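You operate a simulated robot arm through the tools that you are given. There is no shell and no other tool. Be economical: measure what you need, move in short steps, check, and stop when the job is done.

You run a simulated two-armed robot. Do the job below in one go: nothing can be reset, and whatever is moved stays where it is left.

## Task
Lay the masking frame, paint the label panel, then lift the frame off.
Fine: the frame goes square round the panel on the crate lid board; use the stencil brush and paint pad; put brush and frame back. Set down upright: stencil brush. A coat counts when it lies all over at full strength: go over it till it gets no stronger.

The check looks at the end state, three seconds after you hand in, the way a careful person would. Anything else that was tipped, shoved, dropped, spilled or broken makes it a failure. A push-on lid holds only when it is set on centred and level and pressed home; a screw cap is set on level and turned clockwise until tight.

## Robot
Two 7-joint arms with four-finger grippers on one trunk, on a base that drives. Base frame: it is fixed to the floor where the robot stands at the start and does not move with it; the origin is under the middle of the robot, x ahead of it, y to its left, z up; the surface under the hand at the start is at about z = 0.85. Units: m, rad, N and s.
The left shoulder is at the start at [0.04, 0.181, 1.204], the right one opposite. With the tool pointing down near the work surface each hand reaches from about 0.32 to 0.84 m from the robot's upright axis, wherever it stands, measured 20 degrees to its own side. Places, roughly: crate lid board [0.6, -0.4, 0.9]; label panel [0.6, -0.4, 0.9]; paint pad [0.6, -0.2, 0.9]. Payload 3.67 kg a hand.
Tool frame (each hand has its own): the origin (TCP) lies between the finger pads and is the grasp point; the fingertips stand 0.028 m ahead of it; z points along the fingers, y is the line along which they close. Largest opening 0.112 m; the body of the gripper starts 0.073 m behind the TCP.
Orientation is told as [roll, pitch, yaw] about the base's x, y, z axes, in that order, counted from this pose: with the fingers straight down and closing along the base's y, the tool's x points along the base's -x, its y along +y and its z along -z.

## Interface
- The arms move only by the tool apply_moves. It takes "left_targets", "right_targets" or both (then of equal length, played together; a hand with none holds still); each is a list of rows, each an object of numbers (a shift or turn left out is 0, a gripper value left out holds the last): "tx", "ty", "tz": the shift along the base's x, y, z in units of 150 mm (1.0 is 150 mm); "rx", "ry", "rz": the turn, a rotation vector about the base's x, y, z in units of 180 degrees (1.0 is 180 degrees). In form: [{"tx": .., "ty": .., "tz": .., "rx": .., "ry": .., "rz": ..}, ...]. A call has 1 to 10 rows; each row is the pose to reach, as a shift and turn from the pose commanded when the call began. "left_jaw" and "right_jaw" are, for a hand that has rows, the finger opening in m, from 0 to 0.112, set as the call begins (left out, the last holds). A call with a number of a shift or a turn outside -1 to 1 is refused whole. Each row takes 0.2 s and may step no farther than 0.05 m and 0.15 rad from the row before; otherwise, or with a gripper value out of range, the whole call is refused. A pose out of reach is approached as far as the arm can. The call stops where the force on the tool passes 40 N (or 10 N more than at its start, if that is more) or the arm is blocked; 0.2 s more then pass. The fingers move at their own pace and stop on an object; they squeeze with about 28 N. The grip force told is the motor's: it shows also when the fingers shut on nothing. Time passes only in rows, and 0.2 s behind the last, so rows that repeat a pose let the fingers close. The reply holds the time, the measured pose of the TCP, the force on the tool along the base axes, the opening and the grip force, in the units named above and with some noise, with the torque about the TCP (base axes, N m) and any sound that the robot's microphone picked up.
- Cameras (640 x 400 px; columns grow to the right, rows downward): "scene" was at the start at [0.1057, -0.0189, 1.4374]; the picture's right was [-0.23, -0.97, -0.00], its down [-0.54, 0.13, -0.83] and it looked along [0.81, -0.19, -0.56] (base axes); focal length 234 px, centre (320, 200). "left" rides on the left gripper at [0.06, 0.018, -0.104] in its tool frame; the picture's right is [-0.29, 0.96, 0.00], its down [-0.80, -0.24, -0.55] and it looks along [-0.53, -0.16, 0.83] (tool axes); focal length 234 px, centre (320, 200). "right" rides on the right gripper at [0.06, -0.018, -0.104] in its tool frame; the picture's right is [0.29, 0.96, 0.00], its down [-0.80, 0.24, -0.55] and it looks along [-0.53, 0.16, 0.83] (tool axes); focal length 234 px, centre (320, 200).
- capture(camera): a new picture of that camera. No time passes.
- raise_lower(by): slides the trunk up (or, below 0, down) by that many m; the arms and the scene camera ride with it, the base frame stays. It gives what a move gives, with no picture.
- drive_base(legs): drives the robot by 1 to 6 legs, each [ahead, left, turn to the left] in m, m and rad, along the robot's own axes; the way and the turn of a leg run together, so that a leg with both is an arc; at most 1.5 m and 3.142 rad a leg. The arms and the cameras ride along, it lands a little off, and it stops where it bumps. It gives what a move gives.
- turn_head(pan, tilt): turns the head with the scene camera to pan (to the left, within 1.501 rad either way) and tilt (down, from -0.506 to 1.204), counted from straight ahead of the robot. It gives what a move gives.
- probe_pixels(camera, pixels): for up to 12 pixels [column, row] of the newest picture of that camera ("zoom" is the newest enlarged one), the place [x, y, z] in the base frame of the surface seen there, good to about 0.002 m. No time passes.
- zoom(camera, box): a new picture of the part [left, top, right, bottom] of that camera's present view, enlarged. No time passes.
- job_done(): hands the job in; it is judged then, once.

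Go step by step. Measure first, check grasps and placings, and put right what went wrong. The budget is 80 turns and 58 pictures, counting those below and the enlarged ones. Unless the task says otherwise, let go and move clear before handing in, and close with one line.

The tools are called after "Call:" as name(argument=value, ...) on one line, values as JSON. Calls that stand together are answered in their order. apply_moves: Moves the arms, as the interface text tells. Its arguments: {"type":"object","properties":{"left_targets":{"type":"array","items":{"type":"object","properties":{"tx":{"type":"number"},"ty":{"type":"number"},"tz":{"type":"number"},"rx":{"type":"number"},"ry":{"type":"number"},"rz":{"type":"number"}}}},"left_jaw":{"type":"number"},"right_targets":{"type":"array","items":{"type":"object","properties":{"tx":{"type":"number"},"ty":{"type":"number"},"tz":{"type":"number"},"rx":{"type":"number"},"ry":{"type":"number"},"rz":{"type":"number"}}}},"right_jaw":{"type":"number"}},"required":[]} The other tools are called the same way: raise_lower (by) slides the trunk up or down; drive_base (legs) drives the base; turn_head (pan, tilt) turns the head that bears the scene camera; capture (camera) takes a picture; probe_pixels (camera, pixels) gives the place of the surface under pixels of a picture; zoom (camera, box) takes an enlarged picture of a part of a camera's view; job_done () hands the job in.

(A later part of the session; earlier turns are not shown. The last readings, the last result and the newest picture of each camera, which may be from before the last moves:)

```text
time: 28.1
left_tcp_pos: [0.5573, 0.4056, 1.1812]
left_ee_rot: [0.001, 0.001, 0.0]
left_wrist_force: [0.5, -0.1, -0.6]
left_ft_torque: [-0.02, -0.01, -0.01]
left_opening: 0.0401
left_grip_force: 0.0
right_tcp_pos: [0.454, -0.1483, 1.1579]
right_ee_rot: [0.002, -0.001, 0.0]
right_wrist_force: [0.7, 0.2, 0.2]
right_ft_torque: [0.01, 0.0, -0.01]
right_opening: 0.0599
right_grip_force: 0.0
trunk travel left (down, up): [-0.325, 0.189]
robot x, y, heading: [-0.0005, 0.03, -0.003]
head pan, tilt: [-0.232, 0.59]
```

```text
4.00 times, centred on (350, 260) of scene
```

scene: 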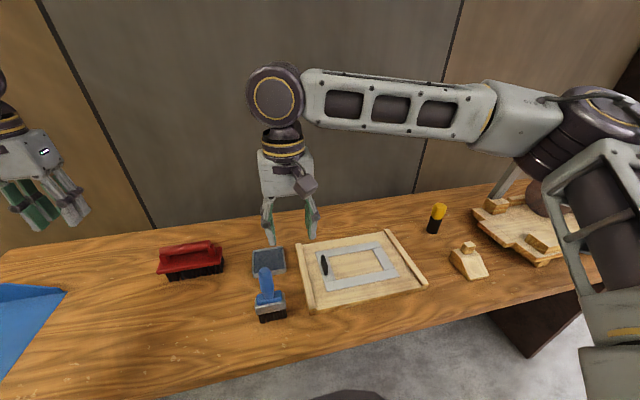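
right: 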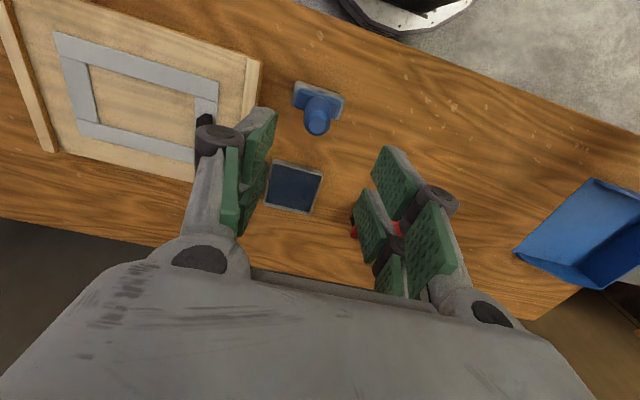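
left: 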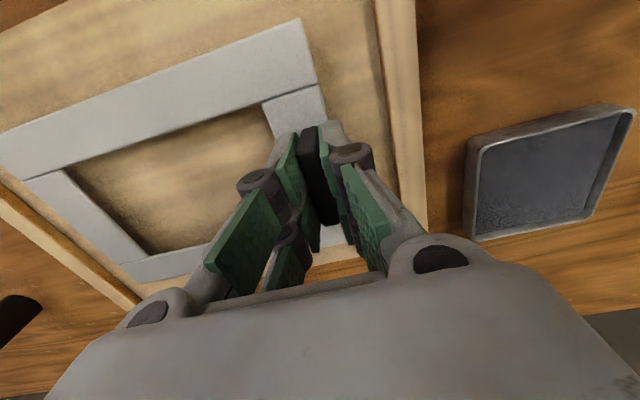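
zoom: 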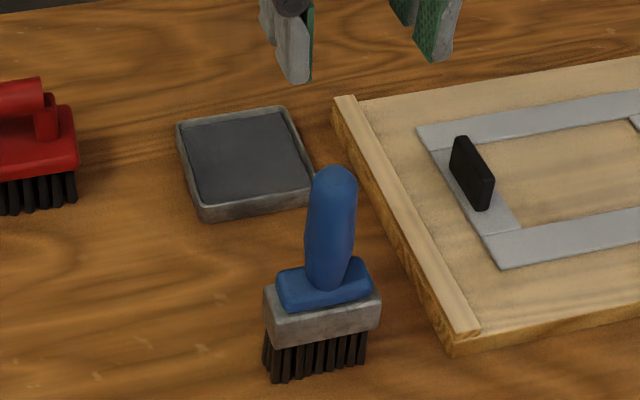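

I'll check the handle position with probes in the right camera picture.

Call:
probe_pixels(camera="right", pixels=[[317, 120], [307, 112], [329, 118], [317, 102], [317, 133], [294, 93], [342, 97], [297, 83], [340, 116], [265, 205], [270, 165], [321, 172]])

Call:
probe_pixels(camera="zoom", pixels=[[335, 172], [335, 200], [312, 210], [355, 210], [330, 270], [280, 285], [370, 280], [268, 290], [378, 300], [274, 375], [365, 355], [264, 350]])

```text
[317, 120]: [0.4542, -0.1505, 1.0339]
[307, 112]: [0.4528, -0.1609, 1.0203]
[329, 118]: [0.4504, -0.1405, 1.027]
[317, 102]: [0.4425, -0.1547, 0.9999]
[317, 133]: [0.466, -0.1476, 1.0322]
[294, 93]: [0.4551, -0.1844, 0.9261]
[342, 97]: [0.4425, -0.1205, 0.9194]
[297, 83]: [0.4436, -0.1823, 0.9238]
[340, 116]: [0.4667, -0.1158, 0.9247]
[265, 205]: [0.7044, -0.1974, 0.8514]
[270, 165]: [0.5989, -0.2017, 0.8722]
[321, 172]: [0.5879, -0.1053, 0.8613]
```

```text
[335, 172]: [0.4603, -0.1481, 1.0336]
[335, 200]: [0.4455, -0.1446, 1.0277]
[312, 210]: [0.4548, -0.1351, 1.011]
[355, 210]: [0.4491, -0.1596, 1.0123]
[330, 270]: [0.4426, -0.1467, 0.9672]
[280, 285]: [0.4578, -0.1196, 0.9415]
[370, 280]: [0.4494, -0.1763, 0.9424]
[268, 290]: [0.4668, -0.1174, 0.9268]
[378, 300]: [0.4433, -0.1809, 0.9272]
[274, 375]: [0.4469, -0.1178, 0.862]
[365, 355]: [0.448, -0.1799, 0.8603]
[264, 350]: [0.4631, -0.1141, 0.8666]
```

The handle axis is at (0.455, −0.149), so I'm aligned. I'll descend and grip.

Call:
apply_moves(right_targets=[{"tz": -0.25}, {"tz": -0.5}, {"tz": -0.75}, {"tz": -1.0}])

Call:
apply_moves(right_targets=[{"tz": -0.09}, {"tz": -0.09}])

Call:
apply_moves(right_targets=[{"tz": 0}, {"tz": 0}, {"tz": 0}], right_jaw=0.0)

Call:
zoom(camera="scene", box=[270, 210, 430, 310])

```text
time: 29.1
left_tcp_pos: [0.5577, 0.4042, 1.1798]
left_ee_rot: [-0.001, 0.002, -0.001]
left_wrist_force: [0.4, 0.7, 0.4]
left_ft_torque: [-0.01, 0.03, 0.02]
left_opening: 0.0401
left_grip_force: 0.1
right_tcp_pos: [0.4541, -0.1465, 1.0071]
right_ee_rot: [0.0, 0.0, 0.0]
right_wrist_force: [0.1, -0.3, 0.8]
right_ft_torque: [0.0, 0.01, 0.0]
right_opening: 0.0601
right_grip_force: 0.1
trunk travel left (down, up): [-0.325, 0.189]
robot x, y, heading: [-0.0019, 0.0313, -0.001]
head pan, tilt: [-0.232, 0.59]
```

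```text
time: 29.7
left_tcp_pos: [0.5566, 0.4042, 1.181]
left_ee_rot: [0.001, 0.0, 0.0]
left_wrist_force: [-0.6, -1.7, -0.2]
left_ft_torque: [0.01, 0.03, 0.01]
left_opening: 0.0401
left_grip_force: 0.1
right_tcp_pos: [0.4555, -0.1487, 0.9942]
right_ee_rot: [0.001, 0.001, 0.001]
right_wrist_force: [0.6, 0.0, 0.9]
right_ft_torque: [-0.01, -0.02, 0.03]
right_opening: 0.0599
right_grip_force: 0.1
trunk travel left (down, up): [-0.325, 0.189]
robot x, y, heading: [-0.0016, 0.0299, -0.002]
head pan, tilt: [-0.232, 0.59]
```

```text
time: 30.5
left_tcp_pos: [0.5568, 0.4041, 1.1803]
left_ee_rot: [0.001, 0.0, -0.001]
left_wrist_force: [-0.7, -0.6, -0.1]
left_ft_torque: [0.01, -0.03, 0.02]
left_opening: 0.0402
left_grip_force: 0.0
right_tcp_pos: [0.4549, -0.1487, 0.9943]
right_ee_rot: [0.0, -0.001, 0.001]
right_wrist_force: [0.5, -0.1, -0.9]
right_ft_torque: [0.01, 0.03, -0.01]
right_opening: 0.0253
right_grip_force: 28.2
trunk travel left (down, up): [-0.325, 0.189]
robot x, y, heading: [-0.0011, 0.0322, -0.002]
head pan, tilt: [-0.232, 0.59]
```

```text
4.00 times, centred on (350, 260) of scene
```

zoom: 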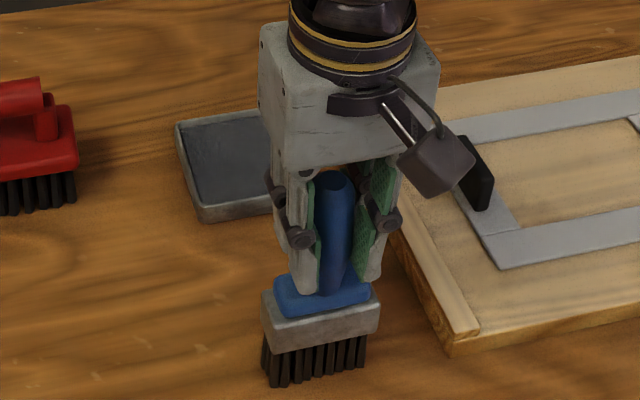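

Brush gripped at opening 0.0253, with the TCP at 0.9943 while the bristles rest on the table. I'll lift it and move over the pad.

Call:
apply_moves(right_targets=[{"tz": 0.15}, {"tz": 0.4}, {"tz": 0.4, "tx": 0.25}, {"tz": 0.4, "tx": 0.5}, {"tz": 0.4, "tx": 0.75}, {"tz": 0.4, "tx": 1.0}])

Call:
apply_moves(right_targets=[{"tx": 0.2}, {"tx": 0.2, "tz": -0.15}, {"tx": 0.2, "tz": -0.23}, {"tx": 0.2, "tz": -0.27}, {"tx": 0.2, "tz": -0.29}])

Call:
zoom(camera="scene", box=[270, 190, 430, 290])

```text
time: 31.9
left_tcp_pos: [0.559, 0.4022, 1.179]
left_ee_rot: [-0.001, 0.003, 0.0]
left_wrist_force: [0.2, -0.3, -0.2]
left_ft_torque: [0.03, 0.06, -0.01]
left_opening: 0.04
left_grip_force: 0.0
right_tcp_pos: [0.6077, -0.1492, 1.0524]
right_ee_rot: [0.0, 0.004, 0.0]
right_wrist_force: [0.4, -0.5, -0.8]
right_ft_torque: [0.04, 0.02, 0.0]
right_opening: 0.0253
right_grip_force: 27.8
trunk travel left (down, up): [-0.325, 0.189]
robot x, y, heading: [0.0007, 0.0345, -0.001]
head pan, tilt: [-0.232, 0.59]
```

```text
time: 33.1
left_tcp_pos: [0.5563, 0.4036, 1.1819]
left_ee_rot: [0.0, 0.0, -0.001]
left_wrist_force: [0.7, -0.1, -0.4]
left_ft_torque: [0.01, 0.01, -0.02]
left_opening: 0.0401
left_grip_force: 0.0
right_tcp_pos: [0.635, -0.1512, 1.0101]
right_ee_rot: [0.001, -0.003, 0.0]
right_wrist_force: [-0.2, 0.0, 0.5]
right_ft_torque: [0.07, -0.06, -0.01]
right_opening: 0.0255
right_grip_force: 27.8
trunk travel left (down, up): [-0.325, 0.189]
robot x, y, heading: [-0.0018, 0.0311, -0.004]
head pan, tilt: [-0.232, 0.59]
```

```text
4.00 times, centred on (350, 240) of scene
```

zoom: 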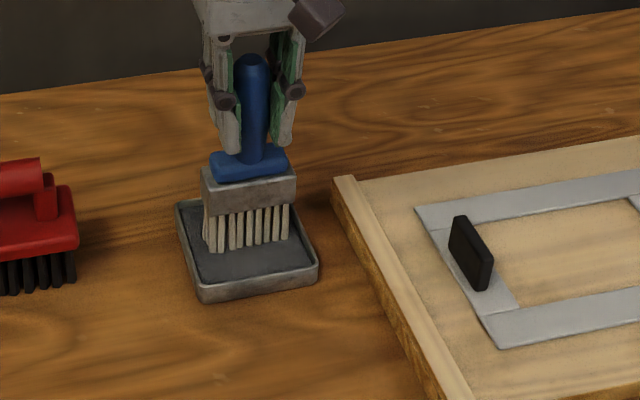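

The bristles are at the pad with light force (0.5 N) and have turned pale, so they seem to be taking paint. I'll press a little more and dab around.

Call:
apply_moves(right_targets=[{"tz": -0.013}, {"tz": -0.02}, {"tz": -0.02, "tx": 0.1}, {"tz": -0.02, "tx": 0.0}, {"tz": -0.02, "tx": -0.1}, {"tz": -0.02, "tx": 0.0}, {"tz": -0.02, "tx": 0.0}])

Call:
zoom(camera="scene", box=[300, 210, 380, 260])

```text
time: 34.7
left_tcp_pos: [0.5547, 0.4055, 1.1817]
left_ee_rot: [0.001, -0.001, 0.0]
left_wrist_force: [-0.3, 0.0, 0.6]
left_ft_torque: [0.0, -0.05, -0.03]
left_opening: 0.0401
left_grip_force: 0.1
right_tcp_pos: [0.6338, -0.1498, 1.0087]
right_ee_rot: [-0.001, -0.001, 0.003]
right_wrist_force: [-4.9, 1.1, 11.9]
right_ft_torque: [0.17, 0.45, 0.0]
right_opening: 0.0253
right_grip_force: 27.5
right hand out of reach, approached as far as the arm can: row 3
trunk travel left (down, up): [-0.325, 0.189]
robot x, y, heading: [-0.0004, 0.0294, 0.001]
head pan, tilt: [-0.232, 0.59]
```

```text
8.00 times, centred on (340, 235) of scene
```

zoom: 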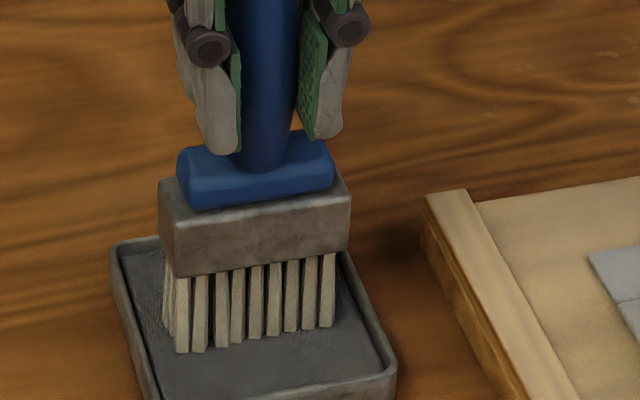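

It's loaded: the bristles are pale and the force was 12 N at z 1.0087, so contact is near 1.0098. I'll lift clear and move over the board opening.

Call:
apply_moves(right_targets=[{"tz": 0.1}, {"tz": 0.35}, {"tz": 0.56}, {"tz": 0.56, "ty": -0.25, "tx": -0.1}, {"tz": 0.56, "ty": -0.5, "tx": -0.2}, {"tz": 0.56, "ty": -0.75, "tx": -0.3}, {"tz": 0.56, "ty": -1.0, "tx": -0.4}])

Call:
apply_moves(right_targets=[{"ty": -0.25}, {"ty": -0.5, "tx": -0.07}, {"ty": -0.75, "tx": -0.12}, {"ty": -0.75, "tx": -0.12}])

```text
time: 36.3
left_tcp_pos: [0.5563, 0.4023, 1.1818]
left_ee_rot: [0.0, -0.002, 0.0]
left_wrist_force: [-1.3, -0.2, -0.4]
left_ft_torque: [0.03, -0.01, -0.01]
left_opening: 0.0396
left_grip_force: 0.1
right_tcp_pos: [0.5729, -0.3013, 1.0917]
right_ee_rot: [0.001, 0.001, 0.001]
right_wrist_force: [0.3, 0.2, -0.6]
right_ft_torque: [0.04, 0.01, 0.01]
right_opening: 0.0254
right_grip_force: 28.4
trunk travel left (down, up): [-0.325, 0.189]
robot x, y, heading: [-0.001, 0.0354, 0.002]
head pan, tilt: [-0.232, 0.59]
```

```text
time: 37.3
left_tcp_pos: [0.5571, 0.4042, 1.1803]
left_ee_rot: [0.0, 0.0, -0.001]
left_wrist_force: [-1.0, -0.3, 0.4]
left_ft_torque: [-0.01, 0.0, -0.01]
left_opening: 0.0401
left_grip_force: 0.0
right_tcp_pos: [0.5555, -0.4118, 1.0927]
right_ee_rot: [-0.003, 0.0, -0.001]
right_wrist_force: [-0.4, 0.6, -1.8]
right_ft_torque: [-0.01, 0.0, 0.01]
right_opening: 0.0253
right_grip_force: 28.2
trunk travel left (down, up): [-0.325, 0.189]
robot x, y, heading: [-0.0022, 0.0311, -0.002]
head pan, tilt: [-0.232, 0.59]
```

I'm over the opening. I'll descend to contact and take a picture.

Call:
apply_moves(right_targets=[{"ty": 0.02, "tz": -0.25}, {"ty": 0.02, "tz": -0.45}, {"ty": 0.02, "tz": -0.51}, {"ty": 0.02, "tz": -0.525}, {"ty": 0.02, "tz": -0.53}])

Call:
zoom(camera="scene", box=[360, 210, 488, 290])

```text
time: 38.5
left_tcp_pos: [0.557, 0.4038, 1.1819]
left_ee_rot: [0.0, 0.001, 0.0]
left_wrist_force: [0.5, 0.2, 0.5]
left_ft_torque: [0.02, 0.04, -0.01]
left_opening: 0.04
left_grip_force: 0.0
right_tcp_pos: [0.5567, -0.4092, 1.0119]
right_ee_rot: [0.001, 0.0, -0.001]
right_wrist_force: [0.6, -1.1, 0.9]
right_ft_torque: [-0.04, -0.03, -0.02]
right_opening: 0.0255
right_grip_force: 27.9
trunk travel left (down, up): [-0.325, 0.189]
robot x, y, heading: [-0.0011, 0.0303, 0.001]
head pan, tilt: [-0.232, 0.59]
```

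```text
5.00 times, centred on (424, 250) of scene
```

zoom: 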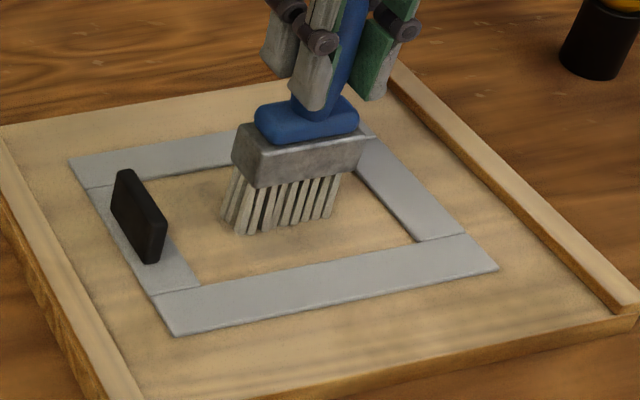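

The bristles are just touching. I'll press 1.5 mm more and make a trial stroke in x.

Call:
apply_moves(right_targets=[{"tz": -0.01}, {"tz": -0.01, "tx": 0.1}, {"tz": -0.01, "tx": 0.2}, {"tz": -0.01, "tx": 0.1}, {"tz": -0.01, "tx": 0.0}, {"tz": -0.01, "tx": -0.1}, {"tz": -0.01, "tx": -0.2}])

Call:
zoom(camera="scene", box=[360, 210, 488, 290])

```text
time: 40.1
left_tcp_pos: [0.5558, 0.4057, 1.181]
left_ee_rot: [0.0, -0.002, 0.0]
left_wrist_force: [-0.2, -0.1, -0.1]
left_ft_torque: [0.01, -0.01, 0.0]
left_opening: 0.0401
left_grip_force: 0.0
right_tcp_pos: [0.5267, -0.408, 1.0117]
right_ee_rot: [-0.001, -0.001, 0.001]
right_wrist_force: [5.5, 0.5, 13.9]
right_ft_torque: [0.12, -0.71, 0.08]
right_opening: 0.0252
right_grip_force: 27.9
trunk travel left (down, up): [-0.325, 0.189]
robot x, y, heading: [0.0033, 0.0341, 0.001]
head pan, tilt: [-0.232, 0.59]
```

```text
5.00 times, centred on (424, 250) of scene
```

zoom: 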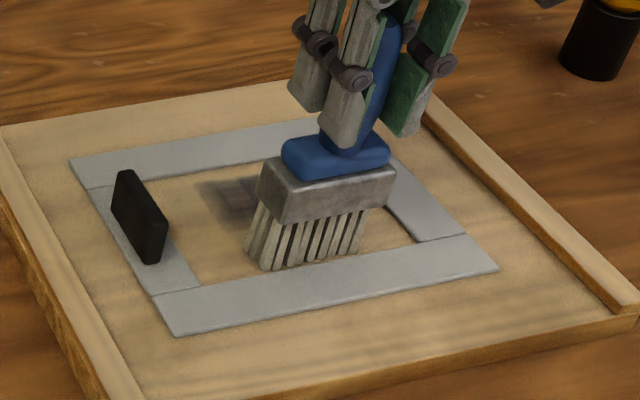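

It's laying dark grey paint and the frame hasn't shifted. I'll now paint the lanes, starting with the left (+y) one.

Call:
apply_moves(right_targets=[{"tz": 0.003, "ty": 0.14}, {"tz": 0.003, "ty": 0.285}, {"tz": 0.003, "ty": 0.285, "tx": 0.1}, {"tz": 0.003, "ty": 0.285, "tx": 0.2}, {"tz": 0.003, "ty": 0.285, "tx": 0.3}, {"tz": 0.003, "ty": 0.285, "tx": 0.42}, {"tz": 0.003, "ty": 0.285, "tx": 0.3}, {"tz": 0.003, "ty": 0.285, "tx": 0.2}, {"tz": 0.003, "ty": 0.285, "tx": 0.1}, {"tz": 0.003, "ty": 0.285, "tx": 0.0}])

Call:
apply_moves(right_targets=[{"ty": -0.28}, {"ty": -0.57}, {"ty": -0.57, "tx": 0.1}, {"ty": -0.57, "tx": 0.2}, {"ty": -0.57, "tx": 0.3}, {"ty": -0.57, "tx": 0.42}, {"ty": -0.57, "tx": 0.3}, {"ty": -0.57, "tx": 0.2}, {"ty": -0.57, "tx": 0.1}, {"ty": -0.57, "tx": 0.0}])

Call:
zoom(camera="scene", box=[360, 210, 488, 290])

```text
time: 42.3
left_tcp_pos: [0.5555, 0.4032, 1.1813]
left_ee_rot: [0.0, 0.0, 0.0]
left_wrist_force: [0.7, 0.2, 0.8]
left_ft_torque: [-0.07, -0.01, 0.0]
left_opening: 0.0396
left_grip_force: 0.1
right_tcp_pos: [0.5277, -0.3666, 1.0114]
right_ee_rot: [0.0, 0.0, -0.001]
right_wrist_force: [0.3, 0.1, -1.2]
right_ft_torque: [-0.03, 0.0, 0.01]
right_opening: 0.0254
right_grip_force: 28.2
trunk travel left (down, up): [-0.325, 0.189]
robot x, y, heading: [-0.0017, 0.0347, 0.001]
head pan, tilt: [-0.232, 0.59]
```

```text
time: 44.5
left_tcp_pos: [0.5568, 0.4043, 1.1812]
left_ee_rot: [0.0, -0.001, 0.0]
left_wrist_force: [-0.3, -0.2, 0.6]
left_ft_torque: [0.04, -0.01, 0.02]
left_opening: 0.0402
left_grip_force: 0.1
right_tcp_pos: [0.5271, -0.4516, 1.011]
right_ee_rot: [0.001, 0.0, -0.002]
right_wrist_force: [0.3, 0.4, -1.5]
right_ft_torque: [-0.01, -0.03, -0.01]
right_opening: 0.0256
right_grip_force: 28.2
trunk travel left (down, up): [-0.325, 0.189]
robot x, y, heading: [0.0005, 0.0353, -0.001]
head pan, tilt: [-0.232, 0.59]
```

```text
5.00 times, centred on (424, 250) of scene
```

zoom: 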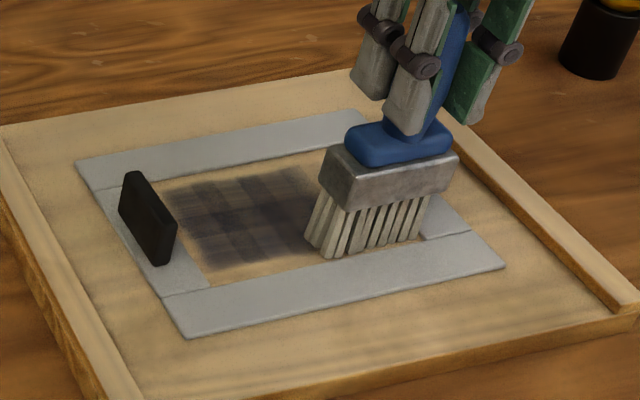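

The opening is partly covered, but the frame seems to have slid a few mm in −y (its corner went from (175,335) to (188,337)). I'll lift the brush aside and measure.

Call:
apply_moves(right_targets=[{"tz": 0.25}, {"tz": 0.5}, {"tz": 0.7, "ty": -0.2}, {"tz": 0.7, "ty": -0.5}, {"tz": 0.7, "ty": -0.8}, {"tz": 0.7, "ty": -1}])

Call:
zoom(camera="scene", box=[360, 210, 488, 290])

Call:
probe_pixels(camera="zoom", pixels=[[188, 336], [504, 265], [78, 160], [358, 112], [163, 294], [480, 236], [103, 192], [210, 288], [420, 241], [160, 180], [345, 148], [300, 311]])

```text
time: 45.9
left_tcp_pos: [0.5553, 0.403, 1.1812]
left_ee_rot: [0.001, 0.001, 0.0]
left_wrist_force: [-0.5, 0.1, -0.3]
left_ft_torque: [0.02, 0.01, 0.0]
left_opening: 0.0399
left_grip_force: 0.0
right_tcp_pos: [0.5302, -0.6024, 1.1171]
right_ee_rot: [0.0, 0.003, 0.0]
right_wrist_force: [0.9, 0.4, -2.5]
right_ft_torque: [0.02, -0.01, -0.02]
right_opening: 0.0258
right_grip_force: 27.6
trunk travel left (down, up): [-0.325, 0.189]
robot x, y, heading: [-0.0014, 0.0331, -0.003]
head pan, tilt: [-0.232, 0.59]
```

```text
5.00 times, centred on (424, 250) of scene
```

zoom: 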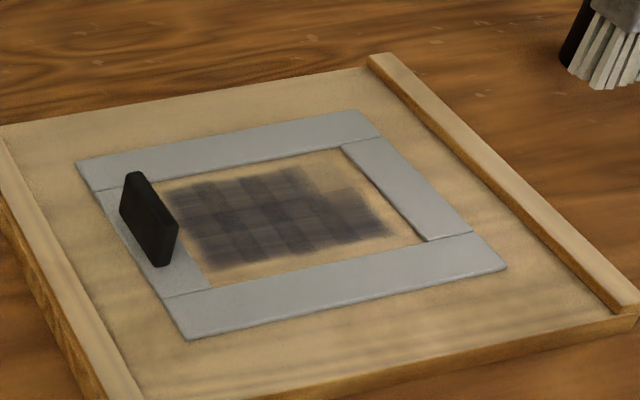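

```text
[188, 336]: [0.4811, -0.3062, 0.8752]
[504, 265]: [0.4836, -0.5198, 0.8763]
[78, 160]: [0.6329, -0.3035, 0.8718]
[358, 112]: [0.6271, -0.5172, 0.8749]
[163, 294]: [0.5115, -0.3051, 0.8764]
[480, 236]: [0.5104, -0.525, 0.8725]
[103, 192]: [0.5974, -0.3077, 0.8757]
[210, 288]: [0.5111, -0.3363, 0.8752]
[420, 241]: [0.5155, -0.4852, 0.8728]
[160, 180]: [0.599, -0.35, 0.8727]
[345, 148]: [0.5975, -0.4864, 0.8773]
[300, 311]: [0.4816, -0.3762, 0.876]
```

The frame has slid about 6 mm in −y. I'll find where the paint edges lie and check how the brush sits in the grip.

Call:
probe_pixels(camera="zoom", pixels=[[395, 232], [360, 186], [212, 270], [380, 240], [300, 168], [175, 190], [320, 190], [300, 254], [180, 235], [200, 262], [250, 176], [395, 225]])

Call:
capture(camera="right")

Call:
zoom(camera="scene", box=[440, 160, 536, 240])

```text
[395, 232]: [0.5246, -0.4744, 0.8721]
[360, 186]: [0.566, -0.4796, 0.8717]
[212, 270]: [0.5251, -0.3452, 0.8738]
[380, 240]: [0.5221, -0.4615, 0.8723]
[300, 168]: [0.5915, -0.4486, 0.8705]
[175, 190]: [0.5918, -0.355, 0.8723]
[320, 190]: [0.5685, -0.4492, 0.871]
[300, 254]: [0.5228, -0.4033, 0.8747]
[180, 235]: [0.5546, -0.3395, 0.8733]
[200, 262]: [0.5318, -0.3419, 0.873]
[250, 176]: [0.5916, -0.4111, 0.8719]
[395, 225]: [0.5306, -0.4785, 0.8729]
```

```text
26 pictures are left
```

right: 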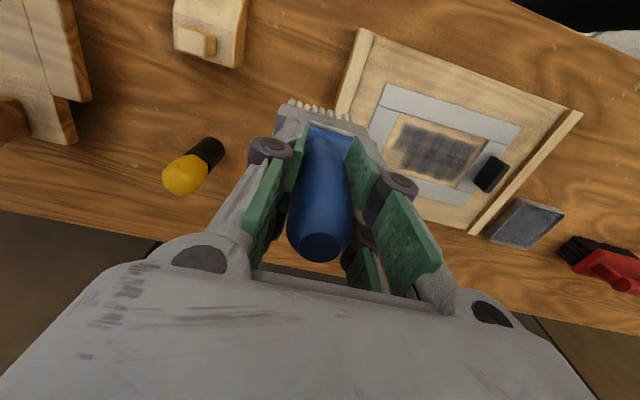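

```text
5.00 times, centred on (488, 200) of scene
```

zoom: 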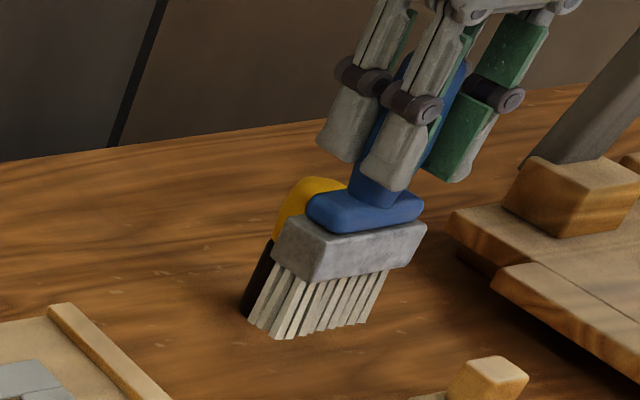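

I'll check the brush's tilt from probes in the hand view.

Call:
probe_pixels(camera="right", pixels=[[320, 245], [320, 200], [320, 160], [320, 135], [285, 112], [360, 122], [290, 103], [350, 117], [320, 125], [440, 150]])

Call:
probe_pixels(camera="zoom", pixels=[[365, 205], [365, 230], [300, 260], [420, 235], [255, 322], [280, 335], [370, 318], [350, 265], [275, 265], [320, 280], [390, 262]])

```text
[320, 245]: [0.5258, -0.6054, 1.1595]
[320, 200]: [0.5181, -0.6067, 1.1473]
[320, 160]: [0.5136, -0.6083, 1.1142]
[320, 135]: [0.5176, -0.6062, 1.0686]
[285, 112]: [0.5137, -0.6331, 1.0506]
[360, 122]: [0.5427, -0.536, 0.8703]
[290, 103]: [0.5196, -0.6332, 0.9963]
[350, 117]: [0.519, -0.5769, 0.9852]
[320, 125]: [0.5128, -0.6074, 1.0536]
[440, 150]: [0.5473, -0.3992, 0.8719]
```

```text
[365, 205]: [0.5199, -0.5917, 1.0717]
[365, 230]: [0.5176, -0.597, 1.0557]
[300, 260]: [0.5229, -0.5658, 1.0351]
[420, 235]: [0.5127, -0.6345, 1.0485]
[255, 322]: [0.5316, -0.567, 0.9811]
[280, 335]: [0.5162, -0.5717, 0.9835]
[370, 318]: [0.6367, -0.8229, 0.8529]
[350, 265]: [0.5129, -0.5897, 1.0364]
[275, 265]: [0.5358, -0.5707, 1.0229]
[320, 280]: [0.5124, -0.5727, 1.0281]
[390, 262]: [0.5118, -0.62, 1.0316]
```

The brush sits nearly upright. The frame most likely got nudged by a fast sideways step, so I'll return to mid-opening and slowly ease it back +y with the brush at the bar's middle.

Call:
apply_moves(right_targets=[{"ty": 0.25, "tx": 0.05}, {"ty": 0.5, "tx": 0.1}, {"ty": 0.75, "tx": 0.15}, {"ty": 1.0, "tx": 0.193}])

Call:
apply_moves(right_targets=[{"ty": 0.285}, {"ty": 0.285, "tz": -0.3}, {"ty": 0.285, "tz": -0.55}, {"ty": 0.285, "tz": -0.66}, {"ty": 0.285, "tz": -0.7}, {"ty": 0.285, "tz": -0.7}])

Call:
apply_moves(right_targets=[{"ty": 0.08}, {"ty": 0.14}, {"ty": 0.18}, {"ty": 0.21}, {"ty": 0.235}, {"ty": 0.255}, {"ty": 0.27}, {"ty": 0.28}, {"ty": 0.29}, {"ty": 0.3}])

Call:
zoom(camera="scene", box=[360, 210, 488, 290])

Call:
probe_pixels(camera="zoom", pixels=[[180, 334], [499, 264], [83, 161], [358, 112], [163, 294], [475, 236], [425, 241], [345, 148], [300, 311], [480, 240], [440, 195], [410, 220]])

```text
time: 46.9
left_tcp_pos: [0.558, 0.4045, 1.1804]
left_ee_rot: [-0.002, -0.001, 0.0]
left_wrist_force: [0.1, -0.3, -0.9]
left_ft_torque: [-0.04, 0.0, -0.01]
left_opening: 0.0399
left_grip_force: 0.1
right_tcp_pos: [0.5569, -0.4496, 1.1179]
right_ee_rot: [-0.001, 0.002, -0.001]
right_wrist_force: [0.7, 0.6, -2.0]
right_ft_torque: [-0.03, 0.0, 0.02]
right_opening: 0.0253
right_grip_force: 27.7
trunk travel left (down, up): [-0.325, 0.189]
robot x, y, heading: [0.0018, 0.0336, 0.003]
head pan, tilt: [-0.232, 0.59]
```

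```text
time: 48.3
left_tcp_pos: [0.5568, 0.4037, 1.1813]
left_ee_rot: [0.0, 0.0, -0.001]
left_wrist_force: [-0.5, 0.2, -1.6]
left_ft_torque: [-0.01, -0.06, 0.02]
left_opening: 0.0402
left_grip_force: 0.0
right_tcp_pos: [0.5562, -0.4092, 1.011]
right_ee_rot: [0.0, 0.0, 0.0]
right_wrist_force: [-0.3, 0.5, -1.1]
right_ft_torque: [-0.02, 0.01, 0.01]
right_opening: 0.0252
right_grip_force: 27.8
trunk travel left (down, up): [-0.325, 0.189]
robot x, y, heading: [-0.0024, 0.0332, -0.001]
head pan, tilt: [-0.232, 0.59]
```

```text
time: 50.5
left_tcp_pos: [0.5583, 0.4039, 1.1806]
left_ee_rot: [-0.001, 0.0, 0.0]
left_wrist_force: [0.3, 0.7, 0.3]
left_ft_torque: [0.0, 0.04, -0.02]
left_opening: 0.04
left_grip_force: 0.0
right_tcp_pos: [0.5552, -0.3649, 1.0105]
right_ee_rot: [0.001, -0.001, 0.0]
right_wrist_force: [-0.1, -1.2, -1.4]
right_ft_torque: [-0.06, -0.01, -0.03]
right_opening: 0.0254
right_grip_force: 28.4
trunk travel left (down, up): [-0.325, 0.189]
robot x, y, heading: [0.002, 0.0332, -0.001]
head pan, tilt: [-0.232, 0.59]
```

```text
5.00 times, centred on (424, 250) of scene
```

zoom: 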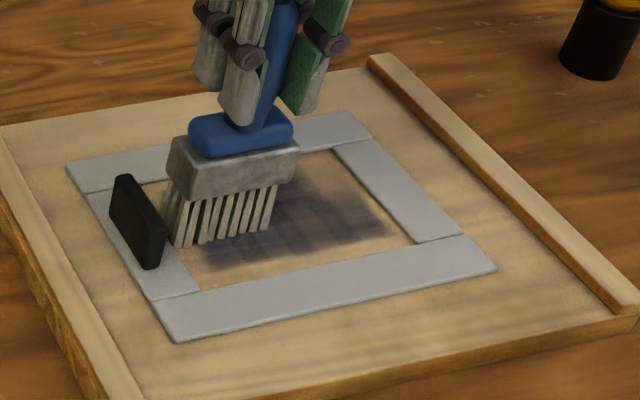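

```text
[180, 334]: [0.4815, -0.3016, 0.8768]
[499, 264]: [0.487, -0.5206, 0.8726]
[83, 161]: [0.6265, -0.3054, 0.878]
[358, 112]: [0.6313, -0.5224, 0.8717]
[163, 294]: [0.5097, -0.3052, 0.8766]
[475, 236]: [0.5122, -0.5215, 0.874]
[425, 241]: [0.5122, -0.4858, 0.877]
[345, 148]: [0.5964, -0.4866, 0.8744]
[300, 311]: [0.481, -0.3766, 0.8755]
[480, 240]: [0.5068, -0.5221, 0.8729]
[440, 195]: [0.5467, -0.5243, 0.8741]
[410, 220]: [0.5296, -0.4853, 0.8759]
```

The frame is back in y and needs about +2 mm in x, which the strokes will fix. Now a slow, overlapping raster over the whole opening.

Call:
apply_moves(right_targets=[{"tx": 0.12}, {"tx": 0.24}, {"tx": 0.12}, {"tx": 0}, {"tx": -0.11}, {"tx": -0.21}, {"tx": -0.21, "ty": -0.15}, {"tx": -0.06, "ty": -0.15}, {"tx": 0.1, "ty": -0.15}, {"tx": 0.24, "ty": -0.15}])

Call:
apply_moves(right_targets=[{"ty": -0.15}, {"tx": -0.15, "ty": -0.15}, {"tx": -0.3, "ty": -0.15}, {"tx": -0.45, "ty": -0.15}, {"tx": -0.45, "ty": -0.3}, {"tx": -0.3, "ty": -0.3}, {"tx": -0.15, "ty": -0.3}, {"tx": 0, "ty": -0.3}, {"tx": 0, "ty": -0.38}, {"tx": 0, "ty": -0.43}])

Call:
apply_moves(right_targets=[{"tx": -0.11}, {"tx": -0.22}, {"tx": -0.33}, {"tx": -0.45}, {"tx": -0.33}, {"tx": -0.22}, {"tx": -0.22, "tz": 0.3}, {"tx": -0.22, "tz": 0.6}, {"tx": -0.22, "tz": 0.7, "ty": -0.25}, {"tx": -0.22, "tz": 0.7, "ty": -0.58}])

Call:
zoom(camera="scene", box=[360, 210, 488, 290])

Call:
probe_pixels(camera="zoom", pixels=[[180, 334], [495, 262], [83, 161], [352, 115], [425, 241], [345, 148], [300, 311], [200, 290], [250, 142], [250, 165], [250, 150], [430, 200]])

```text
time: 52.7
left_tcp_pos: [0.5576, 0.4032, 1.1816]
left_ee_rot: [0.001, 0.0, 0.0]
left_wrist_force: [0.8, 0.0, -0.9]
left_ft_torque: [0.01, 0.03, 0.04]
left_opening: 0.0401
left_grip_force: 0.0
right_tcp_pos: [0.592, -0.3872, 1.0115]
right_ee_rot: [0.0, 0.0, 0.001]
right_wrist_force: [-0.3, -0.3, -1.0]
right_ft_torque: [0.03, -0.02, -0.05]
right_opening: 0.0256
right_grip_force: 28.0
trunk travel left (down, up): [-0.325, 0.189]
robot x, y, heading: [-0.0031, 0.0319, 0.002]
head pan, tilt: [-0.232, 0.59]
```

```text
time: 54.9
left_tcp_pos: [0.557, 0.404, 1.1832]
left_ee_rot: [-0.002, 0.001, -0.001]
left_wrist_force: [0.3, -0.1, -0.2]
left_ft_torque: [0.03, 0.01, 0.02]
left_opening: 0.04
left_grip_force: 0.1
right_tcp_pos: [0.5932, -0.4518, 1.0115]
right_ee_rot: [0.0, 0.001, -0.002]
right_wrist_force: [-0.1, -0.4, -0.9]
right_ft_torque: [-0.04, 0.0, 0.01]
right_opening: 0.0253
right_grip_force: 27.6
trunk travel left (down, up): [-0.325, 0.189]
robot x, y, heading: [-0.0005, 0.0321, 0.005]
head pan, tilt: [-0.232, 0.59]
```

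```text
time: 57.1
left_tcp_pos: [0.5561, 0.4031, 1.1821]
left_ee_rot: [0.003, 0.0, -0.001]
left_wrist_force: [-0.4, -0.3, 0.7]
left_ft_torque: [0.05, 0.0, 0.02]
left_opening: 0.0402
left_grip_force: 0.0
right_tcp_pos: [0.5573, -0.539, 1.1167]
right_ee_rot: [0.0, 0.002, -0.001]
right_wrist_force: [0.2, -0.9, -0.4]
right_ft_torque: [0.01, 0.01, -0.03]
right_opening: 0.0254
right_grip_force: 27.6
trunk travel left (down, up): [-0.325, 0.189]
robot x, y, heading: [-0.0015, 0.0328, -0.002]
head pan, tilt: [-0.232, 0.59]
```

```text
5.00 times, centred on (424, 250) of scene
```

zoom: 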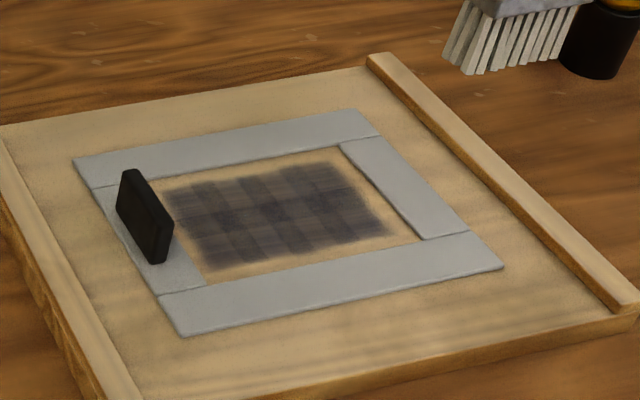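

```text
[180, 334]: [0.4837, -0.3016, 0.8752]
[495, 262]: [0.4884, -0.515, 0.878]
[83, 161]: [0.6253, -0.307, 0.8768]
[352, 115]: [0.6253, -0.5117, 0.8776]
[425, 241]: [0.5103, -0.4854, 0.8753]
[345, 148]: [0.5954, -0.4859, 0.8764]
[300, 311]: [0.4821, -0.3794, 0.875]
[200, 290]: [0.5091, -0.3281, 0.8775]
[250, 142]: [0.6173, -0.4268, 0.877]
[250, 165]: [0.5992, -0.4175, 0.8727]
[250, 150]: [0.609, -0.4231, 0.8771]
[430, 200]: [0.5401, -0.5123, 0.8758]
```

The painted patch ends at about x 0.5225–0.592 and y −0.340 to −0.479, which looks like a 0.14 × 0.07 panel. The coat is patchy, so I'll reload the brush at the pad and press more firmly.

Call:
apply_moves(right_targets=[{"ty": 0.3}, {"ty": 0.6}, {"ty": 0.9, "tx": 0.1}, {"ty": 1.0, "tx": 0.2}])

Call:
apply_moves(right_targets=[{"ty": 0.3, "tx": 0.1}, {"ty": 0.6, "tx": 0.2}, {"ty": 0.9, "tx": 0.3}, {"ty": 1.0, "tx": 0.3}])

Call:
apply_moves(right_targets=[{"ty": 0.3}, {"ty": 0.58}, {"ty": 0.58, "tz": -0.3}, {"ty": 0.58, "tz": -0.55}, {"ty": 0.58, "tz": -0.67}, {"ty": 0.58, "tz": -0.7}, {"ty": 0.58, "tz": -0.712}, {"ty": 0.58, "tz": -0.718}, {"ty": 0.58, "tz": -0.718}])

Call:
apply_moves(right_targets=[{"tx": -0.06}, {"tx": -0.12}, {"tx": -0.06}, {"tx": 0}, {"tx": 0, "tz": 0.01}, {"tx": 0, "tz": -0.002}, {"tx": -0.06}, {"tx": -0.12}, {"tx": -0.06}, {"tx": 0}])

Call:
zoom(camera="scene", box=[300, 205, 460, 305])

```text
time: 58.1
left_tcp_pos: [0.5578, 0.405, 1.1808]
left_ee_rot: [-0.001, -0.001, 0.001]
left_wrist_force: [0.2, -1.2, -0.6]
left_ft_torque: [0.01, 0.0, 0.02]
left_opening: 0.0402
left_grip_force: 0.2
right_tcp_pos: [0.5891, -0.3883, 1.1155]
right_ee_rot: [0.0, 0.002, -0.003]
right_wrist_force: [0.5, 0.2, -0.9]
right_ft_torque: [-0.04, -0.03, -0.01]
right_opening: 0.0253
right_grip_force: 28.4
trunk travel left (down, up): [-0.325, 0.189]
robot x, y, heading: [0.0015, 0.031, 0.001]
head pan, tilt: [-0.232, 0.59]
```

```text
time: 59.1
left_tcp_pos: [0.5574, 0.4035, 1.1809]
left_ee_rot: [0.0, 0.001, 0.0]
left_wrist_force: [1.1, 0.2, 0.3]
left_ft_torque: [-0.01, 0.0, 0.03]
left_opening: 0.0404
left_grip_force: 0.0
right_tcp_pos: [0.634, -0.2365, 1.1152]
right_ee_rot: [-0.001, 0.001, -0.001]
right_wrist_force: [0.0, 0.2, -1.0]
right_ft_torque: [-0.03, -0.03, 0.0]
right_opening: 0.0253
right_grip_force: 28.2
trunk travel left (down, up): [-0.325, 0.189]
robot x, y, heading: [-0.0008, 0.0315, -0.004]
head pan, tilt: [-0.232, 0.59]
```

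```text
time: 61.1
left_tcp_pos: [0.5579, 0.4041, 1.1814]
left_ee_rot: [0.0, 0.0, 0.001]
left_wrist_force: [0.3, 0.6, -0.2]
left_ft_torque: [-0.04, -0.01, -0.02]
left_opening: 0.0401
left_grip_force: 0.0
right_tcp_pos: [0.6335, -0.1509, 1.0085]
right_ee_rot: [0.0, 0.001, 0.0]
right_wrist_force: [0.5, -0.9, -2.2]
right_ft_torque: [0.02, 0.02, -0.03]
right_opening: 0.0255
right_grip_force: 27.9
trunk travel left (down, up): [-0.325, 0.189]
robot x, y, heading: [0.0025, 0.0326, 0.003]
head pan, tilt: [-0.232, 0.59]
```

```text
time: 63.3
left_tcp_pos: [0.5589, 0.4041, 1.1806]
left_ee_rot: [0.001, 0.0, 0.0]
left_wrist_force: [0.0, -0.4, -0.3]
left_ft_torque: [-0.01, 0.0, -0.02]
left_opening: 0.0397
left_grip_force: 0.1
right_tcp_pos: [0.6336, -0.1511, 1.0076]
right_ee_rot: [-0.002, 0.002, 0.001]
right_wrist_force: [0.9, 0.0, -1.0]
right_ft_torque: [0.04, -0.01, -0.03]
right_opening: 0.0255
right_grip_force: 28.2
trunk travel left (down, up): [-0.325, 0.189]
robot x, y, heading: [0.0023, 0.0342, -0.001]
head pan, tilt: [-0.232, 0.59]
```

```text
4.00 times, centred on (380, 255) of scene
```

zoom: 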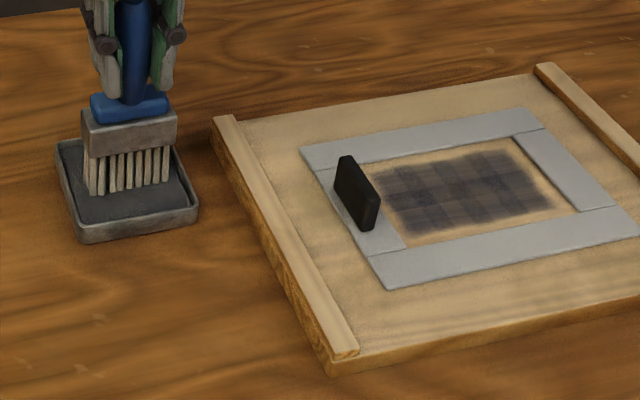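

There's no contact force at z 1.0076, so the brush has slid up slightly in the grip. I'll lower until it touches.

Call:
apply_moves(right_targets=[{"tz": -0.007}, {"tz": -0.013}, {"tz": -0.013}])

Call:
apply_moves(right_targets=[{"tz": -0.007}, {"tz": -0.007}])

```text
time: 64.1
left_tcp_pos: [0.556, 0.4045, 1.1806]
left_ee_rot: [0.0, 0.001, 0.0]
left_wrist_force: [1.0, -0.4, -0.8]
left_ft_torque: [-0.03, -0.01, 0.02]
left_opening: 0.0401
left_grip_force: 0.0
right_tcp_pos: [0.6335, -0.1514, 1.0075]
right_ee_rot: [0.0, -0.001, -0.001]
right_wrist_force: [0.3, 0.2, 6.4]
right_ft_torque: [0.03, -0.12, 0.02]
right_opening: 0.0253
right_grip_force: 28.1
trunk travel left (down, up): [-0.325, 0.189]
robot x, y, heading: [0.0022, 0.0323, 0.004]
head pan, tilt: [-0.232, 0.59]
```

```text
time: 64.7
left_tcp_pos: [0.5561, 0.4045, 1.1811]
left_ee_rot: [0.0, -0.003, 0.002]
left_wrist_force: [1.1, -0.2, 0.3]
left_ft_torque: [-0.01, -0.01, -0.02]
left_opening: 0.04
left_grip_force: 0.1
right_tcp_pos: [0.6341, -0.1501, 1.0074]
right_ee_rot: [-0.001, -0.002, 0.0]
right_wrist_force: [1.5, 0.6, 13.3]
right_ft_torque: [0.01, -0.33, 0.01]
right_opening: 0.0253
right_grip_force: 28.2
trunk travel left (down, up): [-0.325, 0.189]
robot x, y, heading: [-0.0002, 0.0313, 0.005]
head pan, tilt: [-0.232, 0.59]
```

It's pressed on the pad at 13 N now; the brush had slipped about 2 mm, so my last passes barely touched. I'll go back to the board at the corrected height.

Call:
apply_moves(right_targets=[{"tx": -0.08}, {"tx": 0}, {"tz": 0.25}, {"tz": 0.5}, {"tz": 0.73}, {"tz": 0.73, "ty": -0.3, "tx": -0.1}, {"tz": 0.73, "ty": -0.6, "tx": -0.2}, {"tz": 0.73, "ty": -0.9, "tx": -0.3}, {"tz": 0.73, "ty": -1.0, "tx": -0.4}])

Call:
apply_moves(right_targets=[{"ty": -0.3}, {"ty": -0.6, "tx": -0.06}, {"ty": -0.723, "tx": -0.12}, {"ty": -0.723, "tx": -0.12, "tz": -0.3}, {"ty": -0.723, "tx": -0.12, "tz": -0.55}, {"ty": -0.723, "tx": -0.12, "tz": -0.67}, {"ty": -0.723, "tx": -0.12, "tz": -0.695}, {"ty": -0.723, "tx": -0.12, "tz": -0.704}])

```text
time: 66.7
left_tcp_pos: [0.5556, 0.4037, 1.1821]
left_ee_rot: [0.001, 0.0, -0.002]
left_wrist_force: [0.2, 0.6, -0.1]
left_ft_torque: [0.02, 0.04, 0.0]
left_opening: 0.0401
left_grip_force: 0.0
right_tcp_pos: [0.5751, -0.3027, 1.115]
right_ee_rot: [0.0, -0.002, 0.001]
right_wrist_force: [0.0, -0.4, -0.3]
right_ft_torque: [0.02, 0.0, -0.02]
right_opening: 0.0256
right_grip_force: 28.0
trunk travel left (down, up): [-0.325, 0.189]
robot x, y, heading: [-0.0011, 0.031, 0.002]
head pan, tilt: [-0.232, 0.59]
```

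```text
time: 68.5
left_tcp_pos: [0.5557, 0.4041, 1.1811]
left_ee_rot: [-0.001, -0.001, 0.0]
left_wrist_force: [0.6, 0.1, -0.4]
left_ft_torque: [0.02, -0.01, 0.0]
left_opening: 0.0402
left_grip_force: 0.0
right_tcp_pos: [0.5559, -0.4096, 1.0093]
right_ee_rot: [0.0, -0.001, 0.0]
right_wrist_force: [-0.7, 1.1, -1.8]
right_ft_torque: [0.02, -0.03, 0.02]
right_opening: 0.0253
right_grip_force: 28.1
trunk travel left (down, up): [-0.325, 0.189]
robot x, y, heading: [-0.0005, 0.0323, -0.003]
head pan, tilt: [-0.232, 0.59]
```

Not touching yet. I'll lower in 1 mm steps to find contact.

Call:
apply_moves(right_targets=[{"tz": -0.007}, {"tz": -0.007}])

Call:
apply_moves(right_targets=[{"tz": -0.006}, {"tz": -0.006}])

```text
time: 69.1
left_tcp_pos: [0.5571, 0.4054, 1.1815]
left_ee_rot: [0.0, 0.001, 0.001]
left_wrist_force: [-0.3, -0.4, -0.5]
left_ft_torque: [-0.01, 0.03, 0.01]
left_opening: 0.0399
left_grip_force: 0.1
right_tcp_pos: [0.5561, -0.4104, 1.0092]
right_ee_rot: [-0.002, -0.001, 0.0]
right_wrist_force: [1.7, -1.0, 6.9]
right_ft_torque: [-0.03, -0.29, 0.0]
right_opening: 0.0253
right_grip_force: 27.6
trunk travel left (down, up): [-0.325, 0.189]
robot x, y, heading: [-0.0003, 0.0337, -0.0]
head pan, tilt: [-0.232, 0.59]
```

```text
time: 69.7
left_tcp_pos: [0.5577, 0.4055, 1.1813]
left_ee_rot: [0.0, -0.002, 0.0]
left_wrist_force: [-1.1, -0.4, -0.6]
left_ft_torque: [0.01, 0.0, -0.01]
left_opening: 0.04
left_grip_force: 0.0
right_tcp_pos: [0.5553, -0.4111, 1.011]
right_ee_rot: [-0.002, -0.004, 0.0]
right_wrist_force: [1.9, -3.6, 16.0]
right_ft_torque: [-0.1, -0.49, 0.0]
right_opening: 0.0251
right_grip_force: 28.7
trunk travel left (down, up): [-0.325, 0.189]
robot x, y, heading: [0.0008, 0.0328, -0.002]
head pan, tilt: [-0.232, 0.59]
```

Good contact at 16 N. I'll ease to about 10 N, run the centre lane and look at the strength.

Call:
apply_moves(right_targets=[{"tz": 0.003, "tx": 0.08}, {"tz": 0.003, "tx": 0.16}, {"tz": 0.003, "tx": 0.22}, {"tz": 0.003, "tx": 0.12}, {"tz": 0.003, "tx": 0.04}, {"tz": 0.003, "tx": -0.04}, {"tz": 0.003, "tx": -0.12}, {"tz": 0.003, "tx": -0.2}, {"tz": 0.003, "tx": -0.1}, {"tz": 0.003, "tx": 0}])

Call:
zoom(camera="scene", box=[360, 210, 488, 290])

```text
time: 71.9
left_tcp_pos: [0.556, 0.4051, 1.1804]
left_ee_rot: [0.0, 0.0, 0.001]
left_wrist_force: [-0.5, -0.3, 0.3]
left_ft_torque: [0.01, 0.02, -0.03]
left_opening: 0.0403
left_grip_force: 0.1
right_tcp_pos: [0.5536, -0.4078, 1.0084]
right_ee_rot: [0.0, 0.001, 0.001]
right_wrist_force: [-3.2, 0.1, 9.2]
right_ft_torque: [-0.02, 0.34, 0.01]
right_opening: 0.0254
right_grip_force: 28.3
trunk travel left (down, up): [-0.325, 0.189]
robot x, y, heading: [0.0017, 0.0317, 0.002]
head pan, tilt: [-0.232, 0.59]
```

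```text
5.00 times, centred on (424, 250) of scene
```

zoom: 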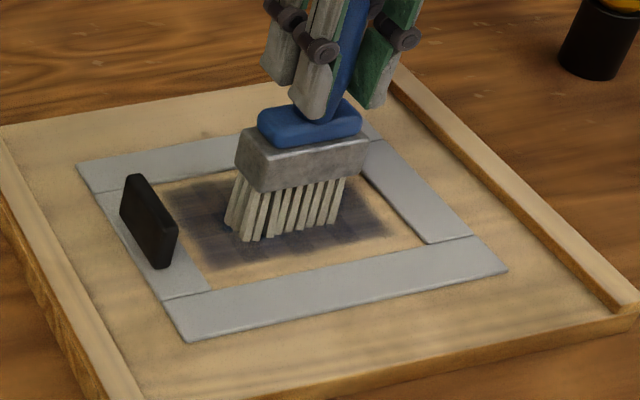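

The force holds near 9 N. Next is the left lane, approached slowly, then across to the right lane.

Call:
apply_moves(right_targets=[{"ty": 0.08}, {"ty": 0.16}, {"ty": 0.22}, {"ty": 0.265}, {"ty": 0.285}, {"ty": 0.285, "tx": 0.1}, {"ty": 0.285, "tx": 0.22}, {"ty": 0.285, "tx": 0.1}, {"ty": 0.285, "tx": 0}, {"ty": 0.285, "tx": -0.1}])

Call:
apply_moves(right_targets=[{"tx": -0.09}, {"tx": 0.0, "ty": -0.02}, {"tx": 0.1, "ty": -0.02}, {"tx": 0.2, "ty": -0.02}, {"tx": 0.3, "ty": -0.02}, {"tx": 0.3, "ty": -0.12}, {"tx": 0.2, "ty": -0.15}, {"tx": 0.1, "ty": -0.15}, {"tx": 0, "ty": -0.15}, {"tx": -0.09, "ty": -0.15}])

Call:
apply_moves(right_targets=[{"ty": -0.08}, {"ty": -0.16}, {"tx": 0.1, "ty": -0.24}, {"tx": 0.2, "ty": -0.3}, {"tx": 0.3, "ty": -0.34}, {"tx": 0.38, "ty": -0.37}, {"tx": 0.3, "ty": -0.39}, {"tx": 0.2, "ty": -0.4}, {"tx": 0.1, "ty": -0.4}, {"tx": 0.0, "ty": -0.4}])

Call:
apply_moves(right_targets=[{"tx": 0.1}, {"tx": 0.2}, {"tx": 0.3}, {"tx": 0.4}, {"tx": 0.3}, {"tx": 0.2}, {"tx": 0.2, "tz": 0.3}, {"tx": 0.2, "tz": 0.6}, {"tx": 0.2, "tz": 0.7, "ty": -0.25}, {"tx": 0.2, "tz": 0.7, "ty": -0.58}])

Call:
zoom(camera="scene", box=[360, 210, 488, 290])

```text
time: 74.1
left_tcp_pos: [0.5559, 0.4045, 1.1807]
left_ee_rot: [0.001, 0.001, 0.0]
left_wrist_force: [-0.2, -0.4, -0.4]
left_ft_torque: [0.01, 0.01, -0.01]
left_opening: 0.04
left_grip_force: 0.1
right_tcp_pos: [0.5412, -0.3677, 1.0079]
right_ee_rot: [-0.001, -0.004, 0.0]
right_wrist_force: [1.7, 1.0, 4.6]
right_ft_torque: [0.1, -0.4, 0.03]
right_opening: 0.0254
right_grip_force: 27.8
trunk travel left (down, up): [-0.325, 0.189]
robot x, y, heading: [0.0019, 0.0342, 0.0]
head pan, tilt: [-0.232, 0.59]
```

```text
time: 76.3
left_tcp_pos: [0.5561, 0.4053, 1.1812]
left_ee_rot: [0.0, 0.0, 0.0]
left_wrist_force: [-0.5, 0.0, 0.4]
left_ft_torque: [0.0, -0.04, -0.01]
left_opening: 0.0401
left_grip_force: 0.0
right_tcp_pos: [0.5268, -0.3895, 1.008]
right_ee_rot: [0.001, 0.001, 0.0]
right_wrist_force: [0.9, -0.3, 5.5]
right_ft_torque: [-0.06, -0.16, 0.03]
right_opening: 0.0253
right_grip_force: 28.7
trunk travel left (down, up): [-0.325, 0.189]
robot x, y, heading: [0.0003, 0.0329, 0.0]
head pan, tilt: [-0.232, 0.59]
```

```text
time: 78.5
left_tcp_pos: [0.5555, 0.4036, 1.1809]
left_ee_rot: [-0.001, -0.001, -0.001]
left_wrist_force: [-1.0, -0.5, 0.5]
left_ft_torque: [0.03, -0.01, 0.0]
left_opening: 0.0399
left_grip_force: 0.0
right_tcp_pos: [0.5282, -0.4518, 1.0087]
right_ee_rot: [0.0, 0.0, 0.0]
right_wrist_force: [-0.7, 0.4, -1.4]
right_ft_torque: [0.01, 0.02, 0.01]
right_opening: 0.0254
right_grip_force: 28.4
trunk travel left (down, up): [-0.325, 0.189]
robot x, y, heading: [-0.0014, 0.0336, -0.005]
head pan, tilt: [-0.232, 0.59]
```

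```text
time: 80.7
left_tcp_pos: [0.5574, 0.403, 1.181]
left_ee_rot: [0.001, -0.001, -0.001]
left_wrist_force: [-0.5, -0.2, -0.1]
left_ft_torque: [0.03, 0.01, 0.01]
left_opening: 0.0401
left_grip_force: 0.0
right_tcp_pos: [0.5594, -0.5385, 1.113]
right_ee_rot: [0.001, -0.001, 0.0]
right_wrist_force: [-0.7, -0.7, -1.9]
right_ft_torque: [0.01, 0.02, 0.03]
right_opening: 0.025
right_grip_force: 28.5
trunk travel left (down, up): [-0.325, 0.189]
robot x, y, heading: [-0.0036, 0.0339, -0.003]
head pan, tilt: [-0.232, 0.59]
```

```text
5.00 times, centred on (424, 250) of scene
```

zoom: 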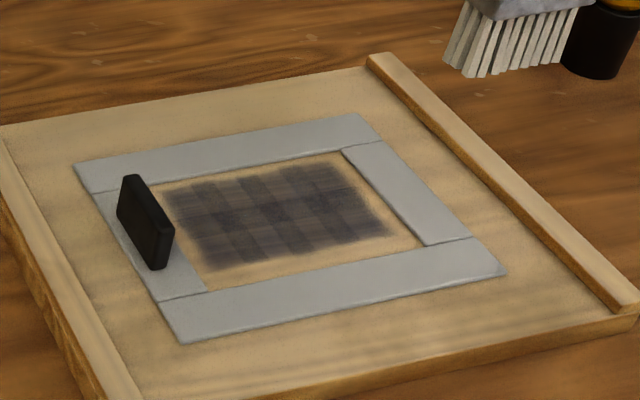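

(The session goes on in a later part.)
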